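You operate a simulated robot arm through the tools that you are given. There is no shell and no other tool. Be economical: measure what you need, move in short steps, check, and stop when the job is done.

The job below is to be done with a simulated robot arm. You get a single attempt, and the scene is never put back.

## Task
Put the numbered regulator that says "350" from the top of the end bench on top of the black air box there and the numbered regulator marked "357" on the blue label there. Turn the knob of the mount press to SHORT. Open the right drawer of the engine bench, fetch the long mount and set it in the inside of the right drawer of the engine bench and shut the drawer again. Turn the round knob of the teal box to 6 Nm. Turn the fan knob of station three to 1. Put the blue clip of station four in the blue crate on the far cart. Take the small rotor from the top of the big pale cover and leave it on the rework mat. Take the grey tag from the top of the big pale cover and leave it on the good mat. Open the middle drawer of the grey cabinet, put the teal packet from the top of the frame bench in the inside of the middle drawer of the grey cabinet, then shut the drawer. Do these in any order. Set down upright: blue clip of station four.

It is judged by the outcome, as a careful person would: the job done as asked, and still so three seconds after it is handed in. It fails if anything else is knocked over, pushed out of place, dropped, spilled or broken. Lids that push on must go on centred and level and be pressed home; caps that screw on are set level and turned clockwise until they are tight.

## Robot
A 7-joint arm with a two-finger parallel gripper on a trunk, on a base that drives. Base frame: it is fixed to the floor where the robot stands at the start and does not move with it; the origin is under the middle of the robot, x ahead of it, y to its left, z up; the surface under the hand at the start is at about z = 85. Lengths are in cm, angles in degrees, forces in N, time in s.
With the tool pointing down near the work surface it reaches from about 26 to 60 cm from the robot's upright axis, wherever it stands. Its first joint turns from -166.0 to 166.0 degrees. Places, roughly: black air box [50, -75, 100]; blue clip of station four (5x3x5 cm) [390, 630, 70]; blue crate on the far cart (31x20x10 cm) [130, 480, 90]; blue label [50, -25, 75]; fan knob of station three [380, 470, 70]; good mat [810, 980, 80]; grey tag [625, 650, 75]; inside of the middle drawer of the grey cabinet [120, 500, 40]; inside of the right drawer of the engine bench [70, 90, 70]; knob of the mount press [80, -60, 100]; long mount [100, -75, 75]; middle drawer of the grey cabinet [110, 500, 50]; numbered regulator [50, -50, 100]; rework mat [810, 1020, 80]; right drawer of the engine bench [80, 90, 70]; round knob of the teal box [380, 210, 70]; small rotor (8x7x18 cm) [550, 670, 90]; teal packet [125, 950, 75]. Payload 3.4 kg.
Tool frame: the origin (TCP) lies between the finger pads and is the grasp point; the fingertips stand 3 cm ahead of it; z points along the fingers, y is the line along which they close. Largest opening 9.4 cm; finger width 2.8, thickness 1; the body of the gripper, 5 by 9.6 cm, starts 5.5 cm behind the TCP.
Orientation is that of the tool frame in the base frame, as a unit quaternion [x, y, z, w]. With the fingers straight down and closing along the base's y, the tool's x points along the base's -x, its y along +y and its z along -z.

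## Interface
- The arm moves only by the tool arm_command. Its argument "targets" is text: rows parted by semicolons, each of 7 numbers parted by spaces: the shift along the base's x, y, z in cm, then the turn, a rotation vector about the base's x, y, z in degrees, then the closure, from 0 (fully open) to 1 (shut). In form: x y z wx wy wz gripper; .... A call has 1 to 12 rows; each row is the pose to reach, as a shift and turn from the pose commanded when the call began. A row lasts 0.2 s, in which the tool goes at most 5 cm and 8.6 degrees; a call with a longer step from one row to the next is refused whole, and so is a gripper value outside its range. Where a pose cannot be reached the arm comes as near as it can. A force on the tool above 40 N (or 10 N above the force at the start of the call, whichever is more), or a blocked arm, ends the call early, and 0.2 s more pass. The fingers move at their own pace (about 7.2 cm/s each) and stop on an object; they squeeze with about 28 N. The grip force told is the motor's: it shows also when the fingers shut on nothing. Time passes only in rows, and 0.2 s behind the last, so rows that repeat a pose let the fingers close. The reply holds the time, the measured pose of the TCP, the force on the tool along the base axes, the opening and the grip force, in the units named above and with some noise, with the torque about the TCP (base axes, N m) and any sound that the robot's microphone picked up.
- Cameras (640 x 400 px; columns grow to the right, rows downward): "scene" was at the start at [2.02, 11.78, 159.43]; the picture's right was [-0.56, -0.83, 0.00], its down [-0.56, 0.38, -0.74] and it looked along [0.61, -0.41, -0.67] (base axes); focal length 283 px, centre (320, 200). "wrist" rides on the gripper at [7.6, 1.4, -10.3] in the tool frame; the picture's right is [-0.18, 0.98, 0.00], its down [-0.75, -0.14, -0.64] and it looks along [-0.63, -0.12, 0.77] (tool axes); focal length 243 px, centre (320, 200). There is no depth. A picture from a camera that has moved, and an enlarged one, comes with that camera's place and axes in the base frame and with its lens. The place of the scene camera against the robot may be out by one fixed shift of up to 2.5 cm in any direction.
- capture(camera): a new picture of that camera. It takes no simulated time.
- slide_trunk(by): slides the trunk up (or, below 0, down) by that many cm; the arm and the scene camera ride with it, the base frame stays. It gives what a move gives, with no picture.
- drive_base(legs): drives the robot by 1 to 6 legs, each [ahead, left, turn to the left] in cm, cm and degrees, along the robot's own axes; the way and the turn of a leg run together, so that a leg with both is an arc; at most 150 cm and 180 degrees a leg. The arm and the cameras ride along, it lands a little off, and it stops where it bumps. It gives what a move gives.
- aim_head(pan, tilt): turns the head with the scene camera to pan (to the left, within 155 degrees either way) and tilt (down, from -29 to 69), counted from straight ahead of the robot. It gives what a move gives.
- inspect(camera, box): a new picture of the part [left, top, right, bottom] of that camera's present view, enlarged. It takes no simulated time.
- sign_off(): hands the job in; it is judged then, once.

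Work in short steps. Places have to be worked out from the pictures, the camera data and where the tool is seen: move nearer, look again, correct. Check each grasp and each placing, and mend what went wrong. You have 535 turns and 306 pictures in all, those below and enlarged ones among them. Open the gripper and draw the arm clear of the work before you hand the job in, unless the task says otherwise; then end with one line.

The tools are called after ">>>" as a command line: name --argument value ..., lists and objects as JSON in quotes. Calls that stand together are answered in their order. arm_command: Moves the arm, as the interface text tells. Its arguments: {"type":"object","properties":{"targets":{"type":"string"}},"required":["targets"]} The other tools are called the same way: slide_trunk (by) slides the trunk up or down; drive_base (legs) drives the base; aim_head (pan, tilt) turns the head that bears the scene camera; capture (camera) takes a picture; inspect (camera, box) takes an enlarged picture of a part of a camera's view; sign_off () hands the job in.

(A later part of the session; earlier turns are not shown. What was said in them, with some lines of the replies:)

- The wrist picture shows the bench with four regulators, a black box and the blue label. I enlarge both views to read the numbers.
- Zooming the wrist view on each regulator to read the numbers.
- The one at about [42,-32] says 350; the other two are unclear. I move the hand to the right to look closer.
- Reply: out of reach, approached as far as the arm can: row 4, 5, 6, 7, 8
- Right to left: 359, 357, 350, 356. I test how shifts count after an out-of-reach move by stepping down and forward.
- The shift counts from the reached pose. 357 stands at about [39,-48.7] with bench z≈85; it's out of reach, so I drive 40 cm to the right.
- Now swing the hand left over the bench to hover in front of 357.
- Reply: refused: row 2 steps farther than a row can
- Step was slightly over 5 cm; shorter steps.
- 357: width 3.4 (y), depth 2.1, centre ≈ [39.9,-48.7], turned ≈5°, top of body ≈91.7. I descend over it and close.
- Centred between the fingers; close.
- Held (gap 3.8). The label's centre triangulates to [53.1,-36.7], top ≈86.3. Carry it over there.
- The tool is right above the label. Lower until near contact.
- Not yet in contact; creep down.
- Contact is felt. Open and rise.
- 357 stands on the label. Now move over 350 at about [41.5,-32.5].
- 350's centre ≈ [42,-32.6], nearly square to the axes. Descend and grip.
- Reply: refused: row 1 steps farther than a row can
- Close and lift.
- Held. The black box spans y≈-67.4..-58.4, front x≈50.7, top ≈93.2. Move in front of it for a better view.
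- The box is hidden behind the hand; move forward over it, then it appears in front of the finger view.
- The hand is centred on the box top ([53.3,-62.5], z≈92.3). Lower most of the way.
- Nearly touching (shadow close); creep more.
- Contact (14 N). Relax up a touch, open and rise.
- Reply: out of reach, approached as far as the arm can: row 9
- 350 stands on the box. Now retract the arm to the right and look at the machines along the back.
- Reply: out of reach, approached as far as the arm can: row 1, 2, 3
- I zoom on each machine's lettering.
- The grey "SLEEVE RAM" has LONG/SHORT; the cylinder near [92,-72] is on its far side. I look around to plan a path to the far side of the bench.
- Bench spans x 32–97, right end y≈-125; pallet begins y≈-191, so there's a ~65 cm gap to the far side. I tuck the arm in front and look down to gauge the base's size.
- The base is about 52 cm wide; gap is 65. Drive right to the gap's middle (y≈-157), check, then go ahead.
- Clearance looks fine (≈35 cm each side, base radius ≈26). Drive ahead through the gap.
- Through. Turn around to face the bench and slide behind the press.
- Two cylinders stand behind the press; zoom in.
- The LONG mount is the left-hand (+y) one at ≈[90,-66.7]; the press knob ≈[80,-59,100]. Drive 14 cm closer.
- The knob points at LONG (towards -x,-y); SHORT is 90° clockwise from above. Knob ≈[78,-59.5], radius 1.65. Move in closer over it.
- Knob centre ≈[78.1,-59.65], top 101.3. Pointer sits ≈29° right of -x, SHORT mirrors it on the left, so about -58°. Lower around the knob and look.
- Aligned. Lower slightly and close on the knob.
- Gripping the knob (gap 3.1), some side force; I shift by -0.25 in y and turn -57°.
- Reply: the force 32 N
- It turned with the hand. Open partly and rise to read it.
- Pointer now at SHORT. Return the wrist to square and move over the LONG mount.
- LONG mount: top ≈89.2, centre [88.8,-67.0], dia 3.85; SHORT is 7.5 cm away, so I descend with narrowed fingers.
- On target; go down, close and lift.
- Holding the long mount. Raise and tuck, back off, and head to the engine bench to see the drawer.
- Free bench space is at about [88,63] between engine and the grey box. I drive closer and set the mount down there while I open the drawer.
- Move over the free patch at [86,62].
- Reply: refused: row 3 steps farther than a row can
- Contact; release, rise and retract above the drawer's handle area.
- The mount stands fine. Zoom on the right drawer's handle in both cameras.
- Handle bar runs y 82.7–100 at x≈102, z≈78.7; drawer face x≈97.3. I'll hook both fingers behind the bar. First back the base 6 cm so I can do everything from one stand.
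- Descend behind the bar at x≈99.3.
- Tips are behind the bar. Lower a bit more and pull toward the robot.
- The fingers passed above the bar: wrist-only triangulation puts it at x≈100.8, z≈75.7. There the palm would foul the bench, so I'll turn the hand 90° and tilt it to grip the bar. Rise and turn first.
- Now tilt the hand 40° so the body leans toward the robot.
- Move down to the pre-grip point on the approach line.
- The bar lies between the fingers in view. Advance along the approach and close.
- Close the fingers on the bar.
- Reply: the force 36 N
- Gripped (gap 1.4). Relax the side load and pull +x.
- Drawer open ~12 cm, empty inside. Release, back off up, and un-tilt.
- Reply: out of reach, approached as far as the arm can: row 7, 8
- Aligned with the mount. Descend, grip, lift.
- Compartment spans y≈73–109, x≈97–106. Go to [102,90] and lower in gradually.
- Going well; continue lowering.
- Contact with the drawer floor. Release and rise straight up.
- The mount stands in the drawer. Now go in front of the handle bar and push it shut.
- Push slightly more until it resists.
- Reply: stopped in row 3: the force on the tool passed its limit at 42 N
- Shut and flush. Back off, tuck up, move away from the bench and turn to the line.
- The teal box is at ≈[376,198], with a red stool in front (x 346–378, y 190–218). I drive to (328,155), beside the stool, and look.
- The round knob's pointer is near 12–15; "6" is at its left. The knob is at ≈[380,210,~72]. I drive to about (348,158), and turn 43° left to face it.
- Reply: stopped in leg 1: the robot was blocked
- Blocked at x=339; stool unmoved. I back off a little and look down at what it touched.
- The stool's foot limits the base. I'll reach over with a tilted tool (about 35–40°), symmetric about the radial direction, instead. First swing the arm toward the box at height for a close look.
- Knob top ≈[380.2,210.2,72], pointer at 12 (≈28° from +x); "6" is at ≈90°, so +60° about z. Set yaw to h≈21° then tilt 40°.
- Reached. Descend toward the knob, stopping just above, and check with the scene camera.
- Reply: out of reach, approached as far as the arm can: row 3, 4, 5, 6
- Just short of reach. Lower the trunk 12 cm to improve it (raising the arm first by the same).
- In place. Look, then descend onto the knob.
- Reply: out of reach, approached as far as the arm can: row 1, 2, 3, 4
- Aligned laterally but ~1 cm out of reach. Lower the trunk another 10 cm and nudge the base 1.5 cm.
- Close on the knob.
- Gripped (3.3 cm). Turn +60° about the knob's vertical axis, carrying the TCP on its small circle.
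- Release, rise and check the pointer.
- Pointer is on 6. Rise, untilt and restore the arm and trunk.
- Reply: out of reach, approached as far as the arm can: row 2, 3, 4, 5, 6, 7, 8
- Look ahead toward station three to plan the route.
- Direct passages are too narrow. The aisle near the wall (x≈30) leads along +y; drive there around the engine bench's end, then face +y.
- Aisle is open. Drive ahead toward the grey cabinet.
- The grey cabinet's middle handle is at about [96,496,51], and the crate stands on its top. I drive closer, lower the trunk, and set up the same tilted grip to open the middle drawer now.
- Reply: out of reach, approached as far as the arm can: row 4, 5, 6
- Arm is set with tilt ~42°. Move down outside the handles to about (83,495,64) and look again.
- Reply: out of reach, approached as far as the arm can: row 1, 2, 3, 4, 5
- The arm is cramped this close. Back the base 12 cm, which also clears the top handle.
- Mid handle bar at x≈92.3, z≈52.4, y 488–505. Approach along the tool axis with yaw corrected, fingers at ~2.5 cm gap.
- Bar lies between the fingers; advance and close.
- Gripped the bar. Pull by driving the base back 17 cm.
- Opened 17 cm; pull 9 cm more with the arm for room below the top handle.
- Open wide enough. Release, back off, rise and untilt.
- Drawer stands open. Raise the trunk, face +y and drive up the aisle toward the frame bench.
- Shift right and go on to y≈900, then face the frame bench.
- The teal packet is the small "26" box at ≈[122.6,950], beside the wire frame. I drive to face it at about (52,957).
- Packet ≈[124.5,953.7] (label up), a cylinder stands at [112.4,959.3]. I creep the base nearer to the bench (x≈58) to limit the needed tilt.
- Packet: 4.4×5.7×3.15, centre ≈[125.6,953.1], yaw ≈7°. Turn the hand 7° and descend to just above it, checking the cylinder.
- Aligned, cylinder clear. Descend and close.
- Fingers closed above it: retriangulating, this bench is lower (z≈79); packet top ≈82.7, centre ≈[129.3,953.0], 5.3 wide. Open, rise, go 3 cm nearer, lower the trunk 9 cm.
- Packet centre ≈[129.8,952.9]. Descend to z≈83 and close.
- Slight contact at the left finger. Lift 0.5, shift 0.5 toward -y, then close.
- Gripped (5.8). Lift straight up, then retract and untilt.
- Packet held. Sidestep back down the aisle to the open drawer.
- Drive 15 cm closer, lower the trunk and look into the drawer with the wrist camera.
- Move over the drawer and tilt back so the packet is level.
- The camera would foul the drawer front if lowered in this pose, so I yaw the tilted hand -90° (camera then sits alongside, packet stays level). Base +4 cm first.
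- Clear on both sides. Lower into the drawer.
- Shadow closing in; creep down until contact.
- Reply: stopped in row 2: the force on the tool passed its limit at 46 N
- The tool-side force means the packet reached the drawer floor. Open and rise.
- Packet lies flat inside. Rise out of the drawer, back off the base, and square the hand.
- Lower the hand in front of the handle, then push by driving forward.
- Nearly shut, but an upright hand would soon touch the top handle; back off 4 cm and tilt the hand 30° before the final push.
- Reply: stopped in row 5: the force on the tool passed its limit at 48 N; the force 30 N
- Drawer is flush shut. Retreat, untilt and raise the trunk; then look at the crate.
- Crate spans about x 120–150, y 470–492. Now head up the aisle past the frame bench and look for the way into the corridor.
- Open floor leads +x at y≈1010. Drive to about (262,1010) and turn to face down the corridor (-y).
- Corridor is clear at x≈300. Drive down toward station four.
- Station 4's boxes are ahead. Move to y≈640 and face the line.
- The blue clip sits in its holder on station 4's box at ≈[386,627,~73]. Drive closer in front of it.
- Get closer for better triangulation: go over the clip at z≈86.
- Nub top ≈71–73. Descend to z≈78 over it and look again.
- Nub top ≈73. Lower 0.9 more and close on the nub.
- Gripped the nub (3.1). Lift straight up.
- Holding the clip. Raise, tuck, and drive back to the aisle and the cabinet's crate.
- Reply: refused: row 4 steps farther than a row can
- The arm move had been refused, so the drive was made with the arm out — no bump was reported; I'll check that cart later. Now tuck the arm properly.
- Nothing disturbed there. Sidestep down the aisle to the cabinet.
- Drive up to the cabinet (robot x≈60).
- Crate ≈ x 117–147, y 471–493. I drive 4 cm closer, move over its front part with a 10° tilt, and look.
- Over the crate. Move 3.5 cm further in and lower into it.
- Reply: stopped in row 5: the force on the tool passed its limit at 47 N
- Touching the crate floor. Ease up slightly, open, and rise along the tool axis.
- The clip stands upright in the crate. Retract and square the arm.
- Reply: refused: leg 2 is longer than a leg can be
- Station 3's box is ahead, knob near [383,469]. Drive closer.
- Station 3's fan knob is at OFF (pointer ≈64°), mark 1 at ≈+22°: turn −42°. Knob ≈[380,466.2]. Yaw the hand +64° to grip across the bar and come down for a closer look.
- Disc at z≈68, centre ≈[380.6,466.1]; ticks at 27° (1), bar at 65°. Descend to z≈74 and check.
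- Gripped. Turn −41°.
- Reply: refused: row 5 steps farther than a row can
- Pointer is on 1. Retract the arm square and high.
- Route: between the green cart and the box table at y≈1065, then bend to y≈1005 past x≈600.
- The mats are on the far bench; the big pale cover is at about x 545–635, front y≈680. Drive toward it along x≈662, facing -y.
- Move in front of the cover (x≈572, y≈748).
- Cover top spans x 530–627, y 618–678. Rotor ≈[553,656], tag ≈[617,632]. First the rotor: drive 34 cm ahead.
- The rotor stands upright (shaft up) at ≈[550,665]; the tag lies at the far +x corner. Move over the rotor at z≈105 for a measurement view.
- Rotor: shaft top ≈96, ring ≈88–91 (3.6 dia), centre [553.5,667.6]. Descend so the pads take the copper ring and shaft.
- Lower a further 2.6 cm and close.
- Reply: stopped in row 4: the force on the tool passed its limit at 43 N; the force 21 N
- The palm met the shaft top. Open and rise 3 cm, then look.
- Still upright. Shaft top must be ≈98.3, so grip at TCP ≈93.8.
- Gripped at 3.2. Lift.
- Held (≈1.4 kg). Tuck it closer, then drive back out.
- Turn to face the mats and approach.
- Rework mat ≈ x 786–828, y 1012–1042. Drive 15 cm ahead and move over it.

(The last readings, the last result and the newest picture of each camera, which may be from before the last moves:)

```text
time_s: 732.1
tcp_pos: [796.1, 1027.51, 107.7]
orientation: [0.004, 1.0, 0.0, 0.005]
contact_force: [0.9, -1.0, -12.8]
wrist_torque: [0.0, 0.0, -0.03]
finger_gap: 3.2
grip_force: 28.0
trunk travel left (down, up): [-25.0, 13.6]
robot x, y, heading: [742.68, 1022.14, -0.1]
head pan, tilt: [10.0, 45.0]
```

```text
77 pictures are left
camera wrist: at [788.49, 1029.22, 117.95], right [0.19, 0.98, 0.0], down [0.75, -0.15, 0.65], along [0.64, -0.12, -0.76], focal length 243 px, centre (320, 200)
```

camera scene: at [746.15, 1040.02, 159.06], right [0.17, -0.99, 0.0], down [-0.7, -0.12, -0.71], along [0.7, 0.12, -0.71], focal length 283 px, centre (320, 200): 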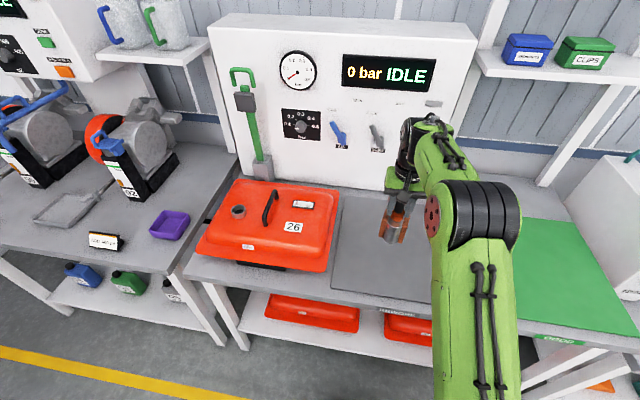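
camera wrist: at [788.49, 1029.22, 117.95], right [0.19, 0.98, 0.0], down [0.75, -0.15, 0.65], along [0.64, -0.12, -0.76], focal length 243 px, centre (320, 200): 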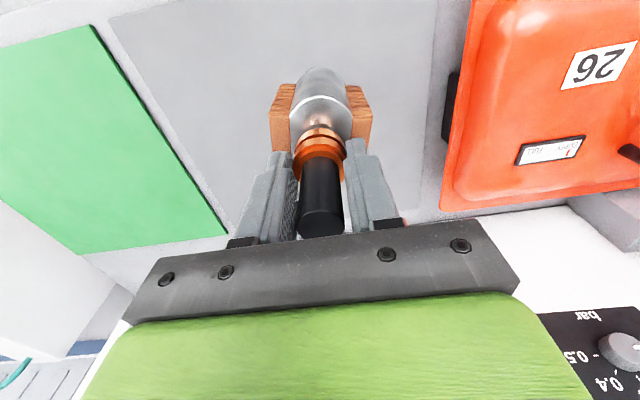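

Over the mat. Lower in stages until the weight comes off.

>>> arm_command --targets "0 0 -4 0 0 0 1; 0 0 -8 0 0 0 1; 0 0 -10.5 0 0 0 1; 0 0 -10.5 0 0 0 1"

>>> arm_command --targets "0 0 -0.5 0 0 0 1; 0 0 -1 0 0 0 1; 0 0 -1.5 0 0 0 1"

>>> capture --camera "wrist"

```text
time_s: 733.1
tcp_pos: [796.42, 1027.56, 97.06]
orientation: [0.004, 1.0, 0.0, 0.005]
contact_force: [0.2, -0.1, -13.1]
wrist_torque: [-0.01, 0.01, 0.0]
finger_gap: 3.19
grip_force: 28.3
trunk travel left (down, up): [-25.0, 13.6]
robot x, y, heading: [742.79, 1022.16, -0.4]
head pan, tilt: [10.0, 45.0]
```

```text
time_s: 733.9
tcp_pos: [796.33, 1027.66, 95.71]
orientation: [0.005, 1.0, 0.0, 0.005]
contact_force: [-0.2, -0.5, -14.0]
wrist_torque: [0.01, 0.02, 0.02]
finger_gap: 3.19
grip_force: 27.9
trunk travel left (down, up): [-25.0, 13.6]
robot x, y, heading: [743.14, 1022.0, -0.1]
head pan, tilt: [10.0, 45.0]
```

```text
76 pictures are left
camera wrist: at [788.6, 1029.23, 105.95], right [0.19, 0.98, 0.0], down [0.75, -0.15, 0.65], along [0.64, -0.12, -0.76], focal length 243 px, centre (320, 200)
```

wrist: 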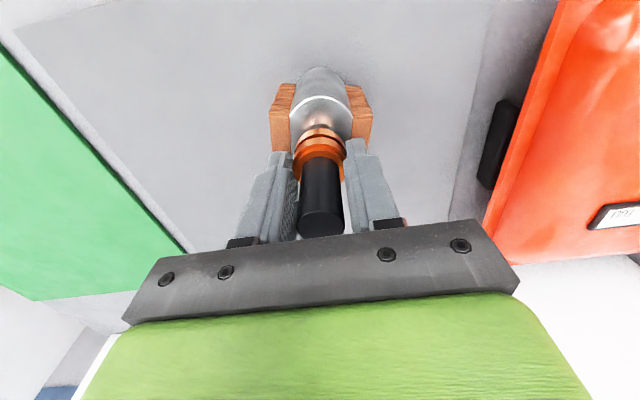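

Still hanging; creep on.

>>> arm_command --targets "0 0 -0.5 0 0 0 1; 0 0 -1 0 0 0 1"

>>> arm_command --targets "0 0 -0.4 0 0 0 1; 0 0 -0.8 0 0 0 1"

```text
time_s: 734.5
tcp_pos: [796.22, 1027.66, 95.25]
orientation: [0.004, 1.0, 0.0, 0.009]
contact_force: [-0.9, -0.7, 16.7]
wrist_torque: [-0.11, 0.6, 0.13]
finger_gap: 3.19
grip_force: 28.2
trunk travel left (down, up): [-25.0, 13.6]
robot x, y, heading: [742.73, 1021.93, -0.2]
head pan, tilt: [10.0, 45.0]
```

```text
time_s: 735.1
tcp_pos: [796.03, 1027.76, 94.08]
orientation: [0.003, 1.0, -0.001, 0.009]
contact_force: [4.5, -0.1, 23.0]
wrist_torque: [0.02, -0.25, 0.16]
finger_gap: 3.19
grip_force: 27.9
trunk travel left (down, up): [-25.0, 13.6]
robot x, y, heading: [742.78, 1022.14, -0.0]
head pan, tilt: [10.0, 45.0]
```

On the mat. Ease up, open, and rise straight.

>>> arm_command --targets "0 0 0.4 0 0 0 1; 0 0 0.4 0 0 0 0.8; 0 0 0.4 0 0 0 0.5; 0 0 0.4 0 0 0 0.3; 0 0 0.4 0 0 0 0.3; 0 0 3.5 0 0 0 0.3; 0 0 7.5 0 0 0 0.2; 0 0 12 0 0 0 0; 0 0 16 0 0 0 0"

>>> capture --camera "wrist"

>>> inspect --camera "scene" --box '[320, 160, 480, 310]'

```text
time_s: 737.1
tcp_pos: [796.13, 1027.4, 110.21]
orientation: [0.004, 1.0, 0.0, 0.005]
contact_force: [-0.4, 0.1, 0.1]
wrist_torque: [0.01, -0.01, 0.0]
finger_gap: 9.4
grip_force: 0.1
trunk travel left (down, up): [-25.0, 13.6]
robot x, y, heading: [742.79, 1022.18, -0.4]
head pan, tilt: [10.0, 45.0]
```

```text
75 pictures are left
camera wrist: at [788.41, 1029.1, 120.39], right [0.19, 0.98, 0.0], down [0.75, -0.15, 0.65], along [0.64, -0.12, -0.76], focal length 243 px, centre (320, 200)
```

wrist: 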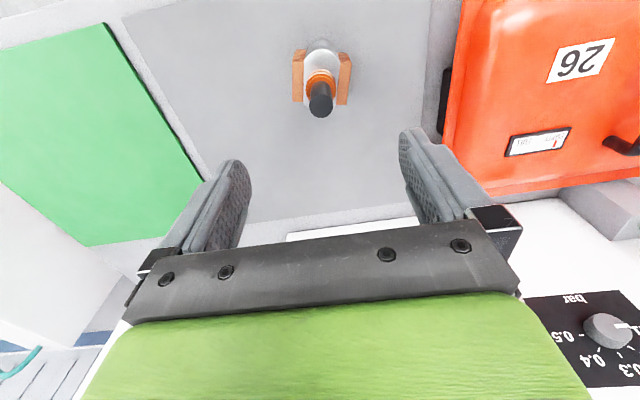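

```text
2.67 times, centred on (400, 235) of scene
camera zoom: at [746.04, 1040.05, 159.06], right [0.17, -0.99, 0.0], down [-0.7, -0.12, -0.71], along [0.7, 0.12, -0.71], focal length 756 px, centre (107, 107)
```

zoom: 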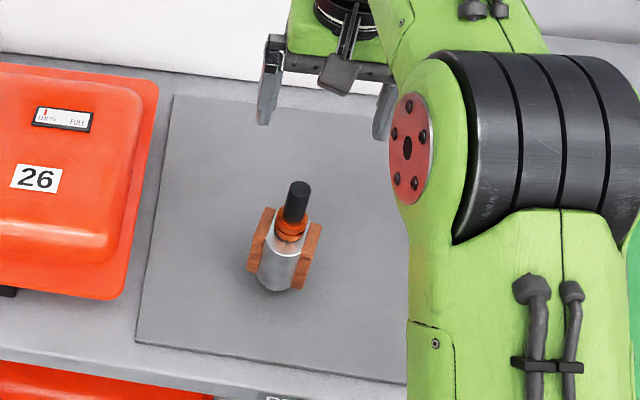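

Rotor stands on the rework mat. Tuck the arm and drive to the cover's +x side for the tag (≈[612.5,640.3]).

>>> arm_command --targets "-4 -1 1 0 0 0 0; -8 -2 2 0 0 0 0; -12 -3 3 0 0 0 0; -16 -4 4 0 0 0 0; -19 -5 4 0 0 0 0"

>>> drive_base --legs '[[-72, 0, 0], [0, 0, -90], [130, 0, 0], [130, 0, 0]]'

>>> aim_head --pan -15 --tilt 42

>>> capture --camera "scene"

```text
time_s: 738.3
tcp_pos: [777.06, 1022.61, 113.96]
orientation: [0.004, 1.0, -0.001, 0.005]
contact_force: [-0.5, -0.3, 0.0]
wrist_torque: [-0.02, 0.01, 0.01]
finger_gap: 9.4
grip_force: 0.1
trunk travel left (down, up): [-25.0, 13.6]
robot x, y, heading: [742.94, 1021.78, -0.3]
head pan, tilt: [10.0, 45.0]
```

```text
time_s: 758.1
tcp_pos: [663.35, 731.45, 113.97]
orientation: [0.717, 0.698, -0.004, 0.004]
contact_force: [0.1, 0.4, -0.4]
wrist_torque: [-0.02, 0.01, -0.01]
finger_gap: 9.41
grip_force: 0.0
trunk travel left (down, up): [-25.0, 13.6]
robot x, y, heading: [663.62, 765.6, -91.3]
head pan, tilt: [10.0, 45.0]
```

```text
time_s: 759.0
tcp_pos: [663.33, 731.49, 113.97]
orientation: [0.717, 0.697, -0.004, 0.004]
contact_force: [0.3, -0.1, 0.2]
wrist_torque: [0.01, 0.0, 0.01]
finger_gap: 9.4
grip_force: 0.0
trunk travel left (down, up): [-25.0, 13.6]
robot x, y, heading: [663.84, 765.59, -91.5]
head pan, tilt: [-15.0, 42.0]
```

```text
73 pictures are left
camera scene: at [677.69, 764.59, 159.49], right [-0.96, 0.28, 0.0], down [0.19, 0.64, -0.74], along [-0.21, -0.71, -0.67], focal length 283 px, centre (320, 200)
```

scene: 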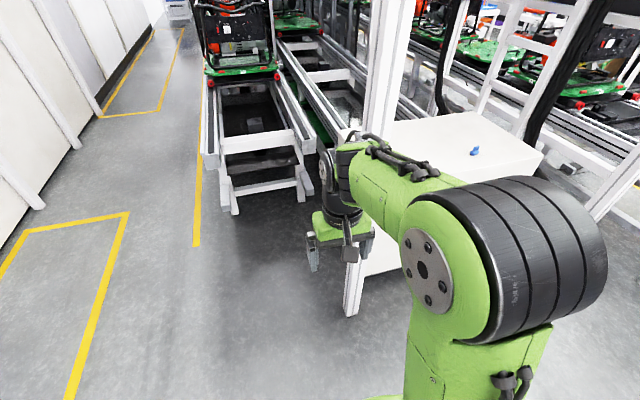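

Room is sufficient beside the cover. Drive to about (671,652).

>>> drive_base --legs '[[0, 8, 1.5], [60, 0, 0], [52, 0, 0]]'

```text
time_s: 765.7
tcp_pos: [672.49, 618.93, 113.76]
orientation: [0.705, 0.709, -0.004, 0.003]
contact_force: [-0.2, 0.2, 0.1]
wrist_torque: [0.01, 0.0, 0.0]
finger_gap: 9.41
grip_force: 0.0
trunk travel left (down, up): [-25.0, 13.6]
robot x, y, heading: [671.57, 653.18, -89.6]
head pan, tilt: [-15.0, 42.0]
```

Swing the arm round to the robot's right, over the cover's edge.

>>> arm_command --targets "-4 -1.6 0 0 0 -5 0; -8.4 -0.9 0 0 0 -12 0; -12.6 0.3 0 0 0 -19 0; -16.7 1.9 0 0 0 -26 0; -20.5 4.1 0 0 0 -33 0; -24 6.7 0 0 0 -40 0; -27.2 9.7 0 0 0 -47 0; -30 13.1 0 0 0 -54 0; -32.4 16.8 0 0 0 -61 0; -34.3 20.8 0 0 0 -68 0; -35.7 25 0 0 0 -75 0; -36.4 28 0 0 0 -80 0"

>>> capture --camera "wrist"

```text
time_s: 768.3
tcp_pos: [636.08, 647.22, 113.97]
orientation: [0.996, 0.088, -0.005, 0.0]
contact_force: [0.2, 0.4, -0.2]
wrist_torque: [-0.02, -0.01, 0.01]
finger_gap: 9.41
grip_force: 0.1
trunk travel left (down, up): [-25.0, 13.6]
robot x, y, heading: [671.92, 653.39, -89.6]
head pan, tilt: [-15.0, 42.0]
```

```text
72 pictures are left
camera wrist: at [643.9, 647.23, 124.21], right [-0.01, -1.0, 0.0], down [-0.76, 0.01, 0.65], along [-0.65, 0.0, -0.76], focal length 243 px, centre (320, 200)
```

wrist: 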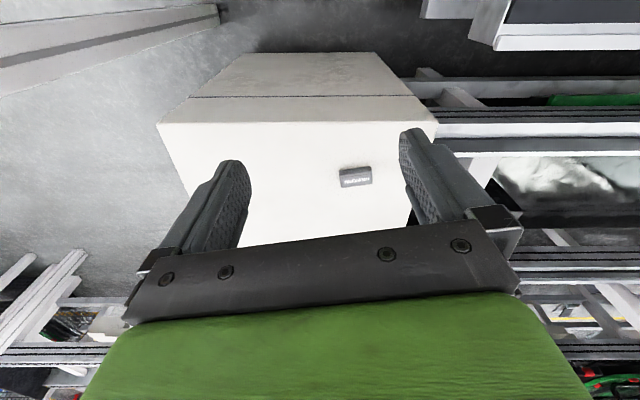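

Tag at ≈[613,639.6]. Nudge the base 8 cm toward the cover, then move over it.

>>> drive_base --legs '[[0, -8, 0]]'

>>> arm_command --targets "-3.5 -2 -2 0 0 0 0; -7 -4 -4 0 0 0 0; -10.5 -6 -6 0 0 0 0; -14.5 -7.5 -8 0 0 0 0; -14.5 -7.5 -12 0 0 0 0; -14.5 -7.5 -15 0 0 0 0"

>>> capture --camera "wrist"

>>> inspect --camera "wrist" --box '[250, 40, 410, 140]'

```text
time_s: 769.4
tcp_pos: [627.75, 646.89, 113.97]
orientation: [0.996, 0.09, -0.005, 0.001]
contact_force: [-1.6, -0.1, 0.1]
wrist_torque: [0.03, -0.04, -0.03]
finger_gap: 9.39
grip_force: 0.0
trunk travel left (down, up): [-25.0, 13.6]
robot x, y, heading: [663.26, 653.35, -89.4]
head pan, tilt: [-15.0, 42.0]
```

```text
time_s: 770.8
tcp_pos: [613.42, 639.31, 99.08]
orientation: [0.996, 0.09, -0.005, 0.001]
contact_force: [0.3, -0.2, 0.3]
wrist_torque: [-0.01, -0.02, 0.01]
finger_gap: 9.38
grip_force: 0.1
trunk travel left (down, up): [-25.0, 13.6]
robot x, y, heading: [663.79, 653.0, -89.6]
head pan, tilt: [-15.0, 42.0]
```

```text
71 pictures are left
camera wrist: at [621.16, 639.52, 109.28], right [-0.01, -1.0, 0.0], down [-0.76, 0.01, 0.65], along [-0.65, 0.0, -0.76], focal length 243 px, centre (320, 200)
```

wrist: 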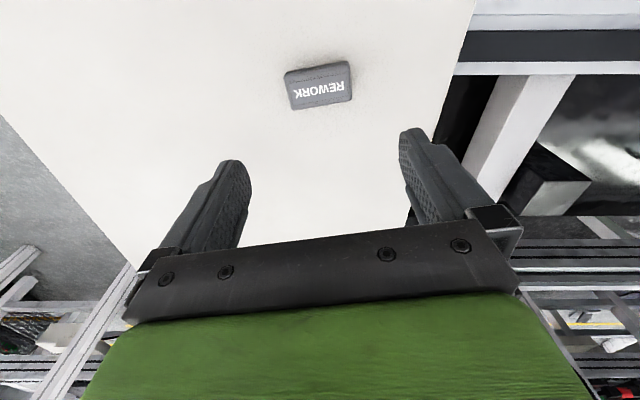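

```text
4.00 times, centred on (330, 90) of wrist
camera zoom: at [621.16, 639.52, 109.28], right [-0.01, -1.0, 0.0], down [-0.76, 0.01, 0.65], along [-0.65, 0.0, -0.76], focal length 970 px, centre (280, 640)
```

zoom: 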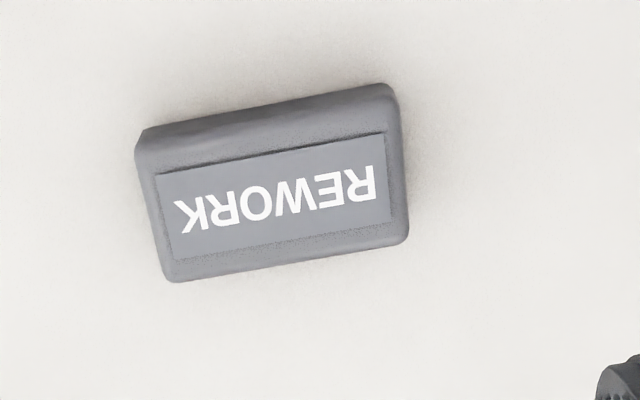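

Tag: 7.0×3.5×2, top ≈81.5, centre [613.1,639.4], long axis aligned with the closing direction. Descend and close.

>>> arm_command --targets "-0.3 0.1 -4.5 0 0 0 0; -0.3 0.1 -9 0 0 0 0; -0.3 0.1 -13 0 0 0 0; -0.3 0.1 -13 0 0 0 0"

>>> capture --camera "wrist"

```text
time_s: 771.8
tcp_pos: [613.42, 639.5, 85.93]
orientation: [0.996, 0.09, -0.006, 0.0]
contact_force: [1.1, 0.3, 0.0]
wrist_torque: [-0.03, 0.01, 0.01]
finger_gap: 9.39
grip_force: 0.2
trunk travel left (down, up): [-25.0, 13.6]
robot x, y, heading: [663.4, 653.54, -89.3]
head pan, tilt: [-15.0, 42.0]
```

```text
69 pictures are left
camera wrist: at [621.13, 639.61, 96.28], right [-0.01, -1.0, 0.0], down [-0.76, 0.01, 0.65], along [-0.65, 0.0, -0.76], focal length 243 px, centre (320, 200)
```

wrist: 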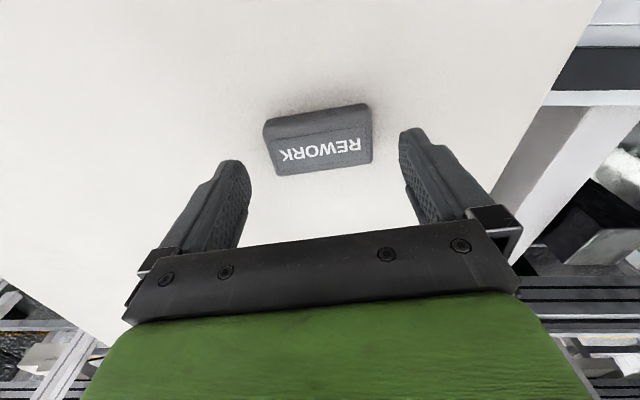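

>>> arm_command --targets "0 0 -1.5 0 0 0 0; 0 0 -2.6 0 0 0 0; 0 0 -2.9 0 0 0 0; 0 0 -2.9 0 0 0 0.3; 0 0 -2.9 0 0 0 0.6; 0 0 -2.9 0 0 0 1; 0 0 -2.9 0 0 0 1"

>>> capture --camera "wrist"

```text
time_s: 773.4
tcp_pos: [613.26, 639.44, 83.12]
orientation: [0.996, 0.089, -0.005, 0.0]
contact_force: [0.1, 0.2, 0.2]
wrist_torque: [0.04, -0.01, 0.02]
finger_gap: 6.92
grip_force: 28.1
trunk travel left (down, up): [-25.0, 13.6]
robot x, y, heading: [663.77, 653.51, -89.4]
head pan, tilt: [-15.0, 42.0]
```

```text
68 pictures are left
camera wrist: at [621.02, 639.61, 93.34], right [-0.01, -1.0, 0.0], down [-0.76, 0.01, 0.65], along [-0.65, 0.0, -0.76], focal length 243 px, centre (320, 200)
```

wrist: 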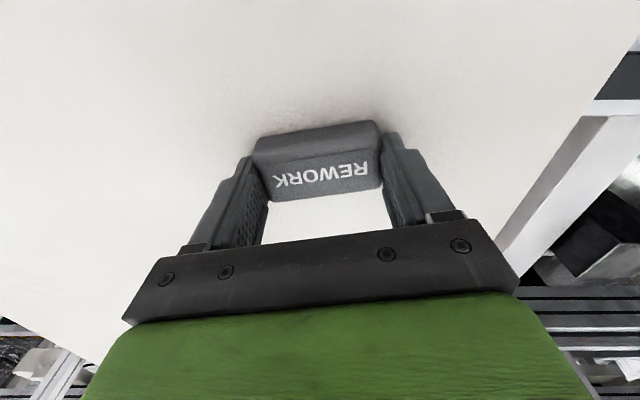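

Gripped (6.9). Lift and tuck toward the robot.

>>> arm_command --targets "0 0 1.5 0 0 0 1; 0 0 5 0 0 0 1; 0 0 9.5 0 0 0 1; 0 0 14 0 0 0 1; 1 0.5 18 0 0 0 1; 3 1.5 22 0 0 0 1; 6 3 25 0 0 0 1; 9 4.5 28 0 0 0 1; 12 6 31 0 0 0 1; 15 7.7 31 0 0 0 1"

>>> arm_command --targets "0.7 -3 0 0 0 5 1; 2.1 -7.2 0 0 0 12 1; 4 -11.2 0 0 0 19 1; 6.4 -14.9 0 0 0 26 1; 9.2 -18.3 0 0 0 33 1; 12.4 -21.3 0 0 0 40 1; 15.9 -23.9 0 0 0 47 1; 19.7 -26.1 0 0 0 54 1; 23.8 -27.7 0 0 0 61 1; 28 -28.9 0 0 0 68 1; 32.4 -29.6 0 0 0 75 1; 35.5 -29.7 0 0 0 80 1"

>>> capture --camera "wrist"

```text
time_s: 775.6
tcp_pos: [628.29, 647.29, 114.03]
orientation: [0.996, 0.091, -0.006, 0.001]
contact_force: [-1.2, 0.7, -1.1]
wrist_torque: [0.0, 0.02, 0.04]
finger_gap: 6.89
grip_force: 28.1
trunk travel left (down, up): [-25.0, 13.6]
robot x, y, heading: [663.59, 653.02, -89.3]
head pan, tilt: [-15.0, 42.0]
```

```text
time_s: 778.2
tcp_pos: [663.78, 617.45, 114.05]
orientation: [0.705, 0.709, -0.003, 0.004]
contact_force: [1.1, 0.4, -0.3]
wrist_torque: [0.02, 0.0, 0.0]
finger_gap: 6.9
grip_force: 27.8
trunk travel left (down, up): [-25.0, 13.6]
robot x, y, heading: [663.69, 653.08, -89.4]
head pan, tilt: [-15.0, 42.0]
```

```text
67 pictures are left
camera wrist: at [665.16, 625.32, 124.19], right [0.98, -0.18, 0.0], down [-0.14, -0.75, 0.65], along [-0.12, -0.64, -0.76], focal length 243 px, centre (320, 200)
```

wrist: 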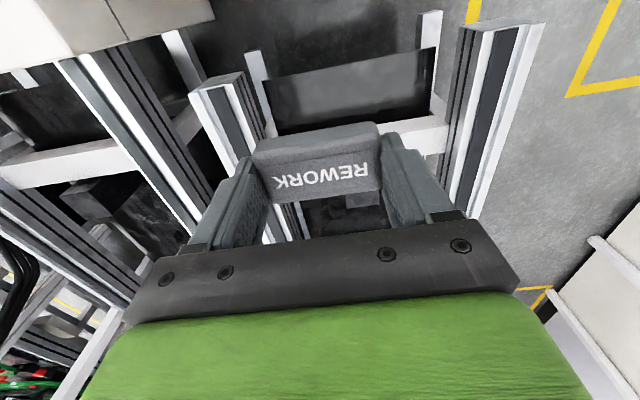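

Tag held. Back out and drive to the good mat.

>>> drive_base --legs '[[0, 8, 0], [-112, 0, 0], [-110, 0, 0], [-110, 0, 0], [0, 0, 89.5], [68, 0, 0]]'

>>> aim_head --pan 5 --tilt 45

>>> capture --camera "scene"

>>> capture --camera "wrist"

```text
time_s: 802.0
tcp_pos: [772.88, 980.97, 113.88]
orientation: [0.015, 1.0, 0.0, 0.005]
contact_force: [0.2, -0.5, -0.9]
wrist_torque: [-0.02, 0.0, -0.03]
finger_gap: 6.88
grip_force: 28.2
trunk travel left (down, up): [-25.0, 13.6]
robot x, y, heading: [736.92, 981.87, -1.2]
head pan, tilt: [-15.0, 42.0]
```

```text
time_s: 802.9
tcp_pos: [772.78, 980.88, 114.02]
orientation: [0.015, 1.0, 0.001, 0.005]
contact_force: [0.6, -0.2, -0.8]
wrist_torque: [-0.02, 0.0, -0.01]
finger_gap: 6.88
grip_force: 28.6
trunk travel left (down, up): [-25.0, 13.6]
robot x, y, heading: [737.5, 982.08, -1.4]
head pan, tilt: [5.0, 45.0]
```

```text
66 pictures are left
camera scene: at [740.69, 998.97, 159.06], right [0.06, -1.0, 0.0], down [-0.71, -0.04, -0.71], along [0.71, 0.04, -0.71], focal length 283 px, centre (320, 200)
```

scene: 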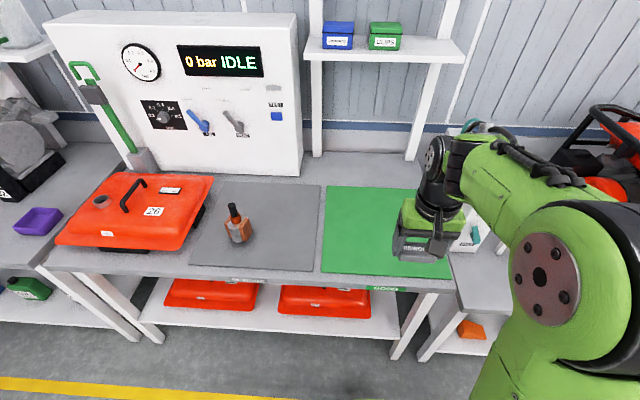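

```text
65 pictures are left
camera wrist: at [765.12, 982.62, 124.19], right [0.21, 0.98, 0.0], down [0.74, -0.16, 0.65], along [0.64, -0.14, -0.76], focal length 243 px, centre (320, 200)
```

wrist: 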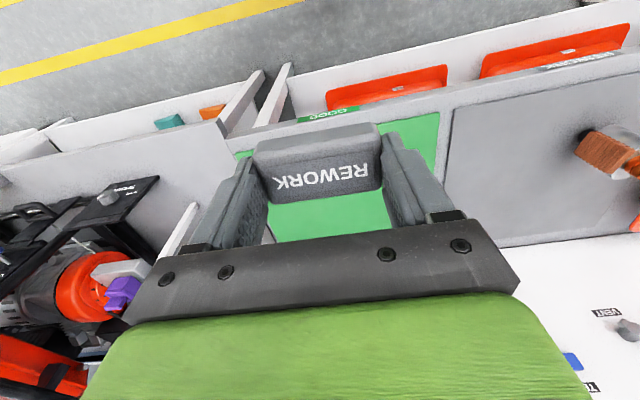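

Good (green) mat centre ≈[804,980]. Drive 6.5 cm ahead, move over it and lower.

>>> drive_base --legs '[[6.5, 0, 1.2]]'

>>> arm_command --targets "4 0 -1.5 0 0 0 1; 8 0 -3 0 0 0 1; 12 0 -4.5 0 0 0 1; 16 0 -6 0 0 0 1; 19.5 0 -8 0 0 0 1; 19.5 0 -12 0 0 0 1; 19.5 0 -16 0 0 0 1; 19.5 0 -20 0 0 0 1; 19.5 0 -23 0 0 0 1"

>>> capture --camera "wrist"

```text
time_s: 803.9
tcp_pos: [779.67, 981.46, 113.88]
orientation: [0.006, 1.0, 0.0, 0.005]
contact_force: [0.8, 0.5, -0.6]
wrist_torque: [0.03, 0.04, 0.04]
finger_gap: 6.9
grip_force: 27.9
trunk travel left (down, up): [-25.0, 13.6]
robot x, y, heading: [743.67, 981.84, -0.4]
head pan, tilt: [5.0, 45.0]
```

```text
time_s: 805.9
tcp_pos: [799.07, 981.59, 90.76]
orientation: [0.004, 1.0, 0.0, 0.005]
contact_force: [-0.3, -0.5, 0.4]
wrist_torque: [0.0, -0.01, -0.02]
finger_gap: 6.9
grip_force: 28.1
trunk travel left (down, up): [-25.0, 13.6]
robot x, y, heading: [743.77, 981.7, -0.4]
head pan, tilt: [5.0, 45.0]
```

```text
64 pictures are left
camera wrist: at [791.33, 983.18, 100.95], right [0.19, 0.98, 0.0], down [0.75, -0.15, 0.65], along [0.64, -0.12, -0.76], focal length 243 px, centre (320, 200)
```

wrist: 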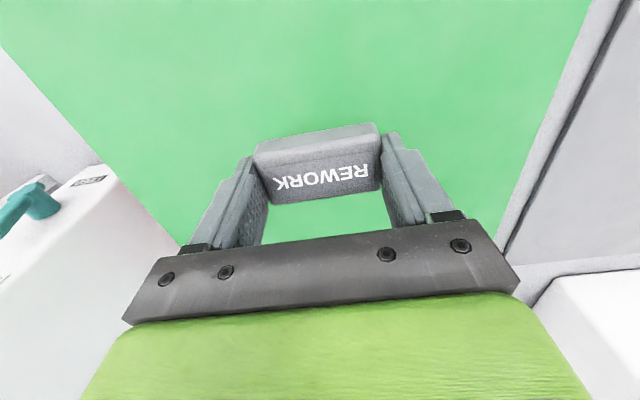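

>>> arm_command --targets "0 0 -3 0 0 0 1; 0 0 -5.2 0 0 0 1; 0 0 -5.6 0 0 0 1"

>>> arm_command --targets "0 0 -0.3 0 0 0 1; 0 0 -0.6 0 0 0 1"

```text
time_s: 806.7
tcp_pos: [798.76, 981.44, 85.35]
orientation: [0.004, 1.0, 0.0, 0.005]
contact_force: [0.3, 0.6, -0.4]
wrist_torque: [0.0, 0.02, 0.01]
finger_gap: 6.88
grip_force: 28.4
trunk travel left (down, up): [-25.0, 13.6]
robot x, y, heading: [743.56, 981.91, -0.0]
head pan, tilt: [5.0, 45.0]
```

```text
time_s: 807.3
tcp_pos: [799.07, 981.39, 84.57]
orientation: [0.004, 1.0, 0.0, 0.006]
contact_force: [-0.2, -0.5, -0.2]
wrist_torque: [0.0, 0.0, 0.0]
finger_gap: 6.91
grip_force: 28.1
trunk travel left (down, up): [-25.0, 13.6]
robot x, y, heading: [743.76, 982.0, -0.3]
head pan, tilt: [5.0, 45.0]
```

>>> arm_command --targets "0 0 -0.3 0 0 0 1; 0 0 -0.5 0 0 0 1"

```text
time_s: 807.9
tcp_pos: [798.93, 981.46, 84.16]
orientation: [0.004, 1.0, 0.0, 0.005]
contact_force: [1.3, -0.5, -0.5]
wrist_torque: [0.0, 0.01, 0.02]
finger_gap: 6.9
grip_force: 28.3
trunk travel left (down, up): [-25.0, 13.6]
robot x, y, heading: [744.11, 982.02, -0.4]
head pan, tilt: [5.0, 45.0]
```

>>> arm_command --targets "0 0 -0.3 0 0 0 1; 0 0 -0.5 0 0 0 1"

>>> arm_command --targets "0 0 -0.3 0 0 0 1; 0 0 -0.3 0 0 0 1"

```text
time_s: 808.5
tcp_pos: [798.98, 981.48, 84.0]
orientation: [0.004, 1.0, -0.001, 0.008]
contact_force: [0.3, -0.3, 7.2]
wrist_torque: [0.03, 0.09, 0.0]
finger_gap: 6.89
grip_force: 28.1
trunk travel left (down, up): [-25.0, 13.6]
robot x, y, heading: [743.64, 981.56, -0.3]
head pan, tilt: [5.0, 45.0]
```

```text
time_s: 809.1
tcp_pos: [798.99, 981.61, 83.87]
orientation: [0.005, 1.0, 0.0, 0.01]
contact_force: [2.8, -1.6, 29.8]
wrist_torque: [0.09, 0.29, -0.08]
finger_gap: 6.9
grip_force: 27.7
trunk travel left (down, up): [-25.0, 13.6]
robot x, y, heading: [744.01, 981.88, -0.2]
head pan, tilt: [5.0, 45.0]
```

Tag is on the mat. Ease up, open, rise and check both mats.

>>> arm_command --targets "0 0 0.35 0 0 0 1; 0 0 0.35 0 0 0 0.7; 0 0 0.35 0 0 0 0.3; 0 0 0.35 0 0 0 0; 0 0 0.35 0 0 0 0; 0 0 3 0 0 0 0; 0 0 7 0 0 0 0; 0 0 11.5 0 0 0 0; -2 0 16 0 0 0 0; -6 0 19 0 0 0 0; -10 0 22 0 0 0 0"

>>> capture --camera "scene"

>>> capture --camera "wrist"

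```text
time_s: 811.5
tcp_pos: [788.6, 981.82, 105.41]
orientation: [0.004, 1.0, 0.0, 0.007]
contact_force: [-0.2, 0.1, 0.7]
wrist_torque: [0.02, -0.01, -0.01]
finger_gap: 9.4
grip_force: 0.0
trunk travel left (down, up): [-25.0, 13.6]
robot x, y, heading: [743.78, 982.0, -0.2]
head pan, tilt: [5.0, 45.0]
```

```text
63 pictures are left
camera scene: at [746.72, 998.97, 159.06], right [0.08, -1.0, 0.0], down [-0.7, -0.06, -0.71], along [0.71, 0.06, -0.71], focal length 283 px, centre (320, 200)
```

scene: 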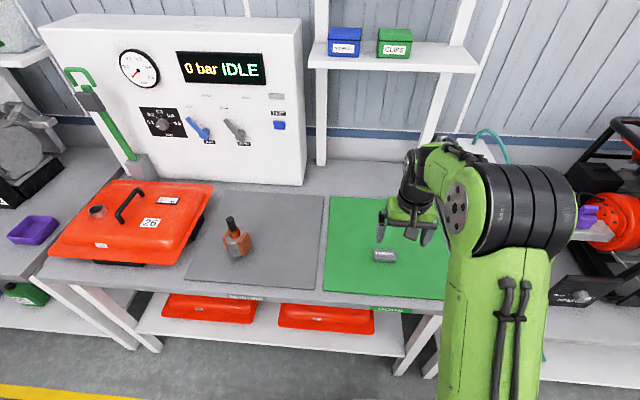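

```text
62 pictures are left
camera wrist: at [780.89, 983.43, 115.7], right [0.19, 0.98, 0.0], down [0.74, -0.15, 0.65], along [0.64, -0.12, -0.76], focal length 243 px, centre (320, 200)
```

wrist: 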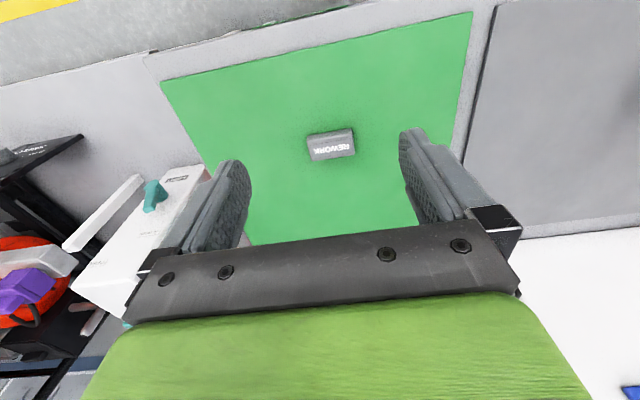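

Rotor and tag are in place. I draw the robot clear of the bench and hand in.

>>> drive_base --legs '[[-40, 0, 0]]'

>>> sign_off

```text
time_s: 814.0
tcp_pos: [748.01, 982.06, 105.45]
orientation: [0.003, 1.0, 0.0, 0.006]
contact_force: [-1.1, 0.1, -0.2]
wrist_torque: [0.03, 0.01, 0.02]
finger_gap: 9.37
grip_force: 0.1
trunk travel left (down, up): [-25.0, 13.6]
robot x, y, heading: [702.83, 982.01, -0.0]
head pan, tilt: [5.0, 45.0]
```

```text
The job is handed in.
```

All the tasks are done and the job is handed in; the camera showed each object in place and each knob on its mark, though the mount-press and fan knobs are set only to within a few degrees of SHORT and 1.
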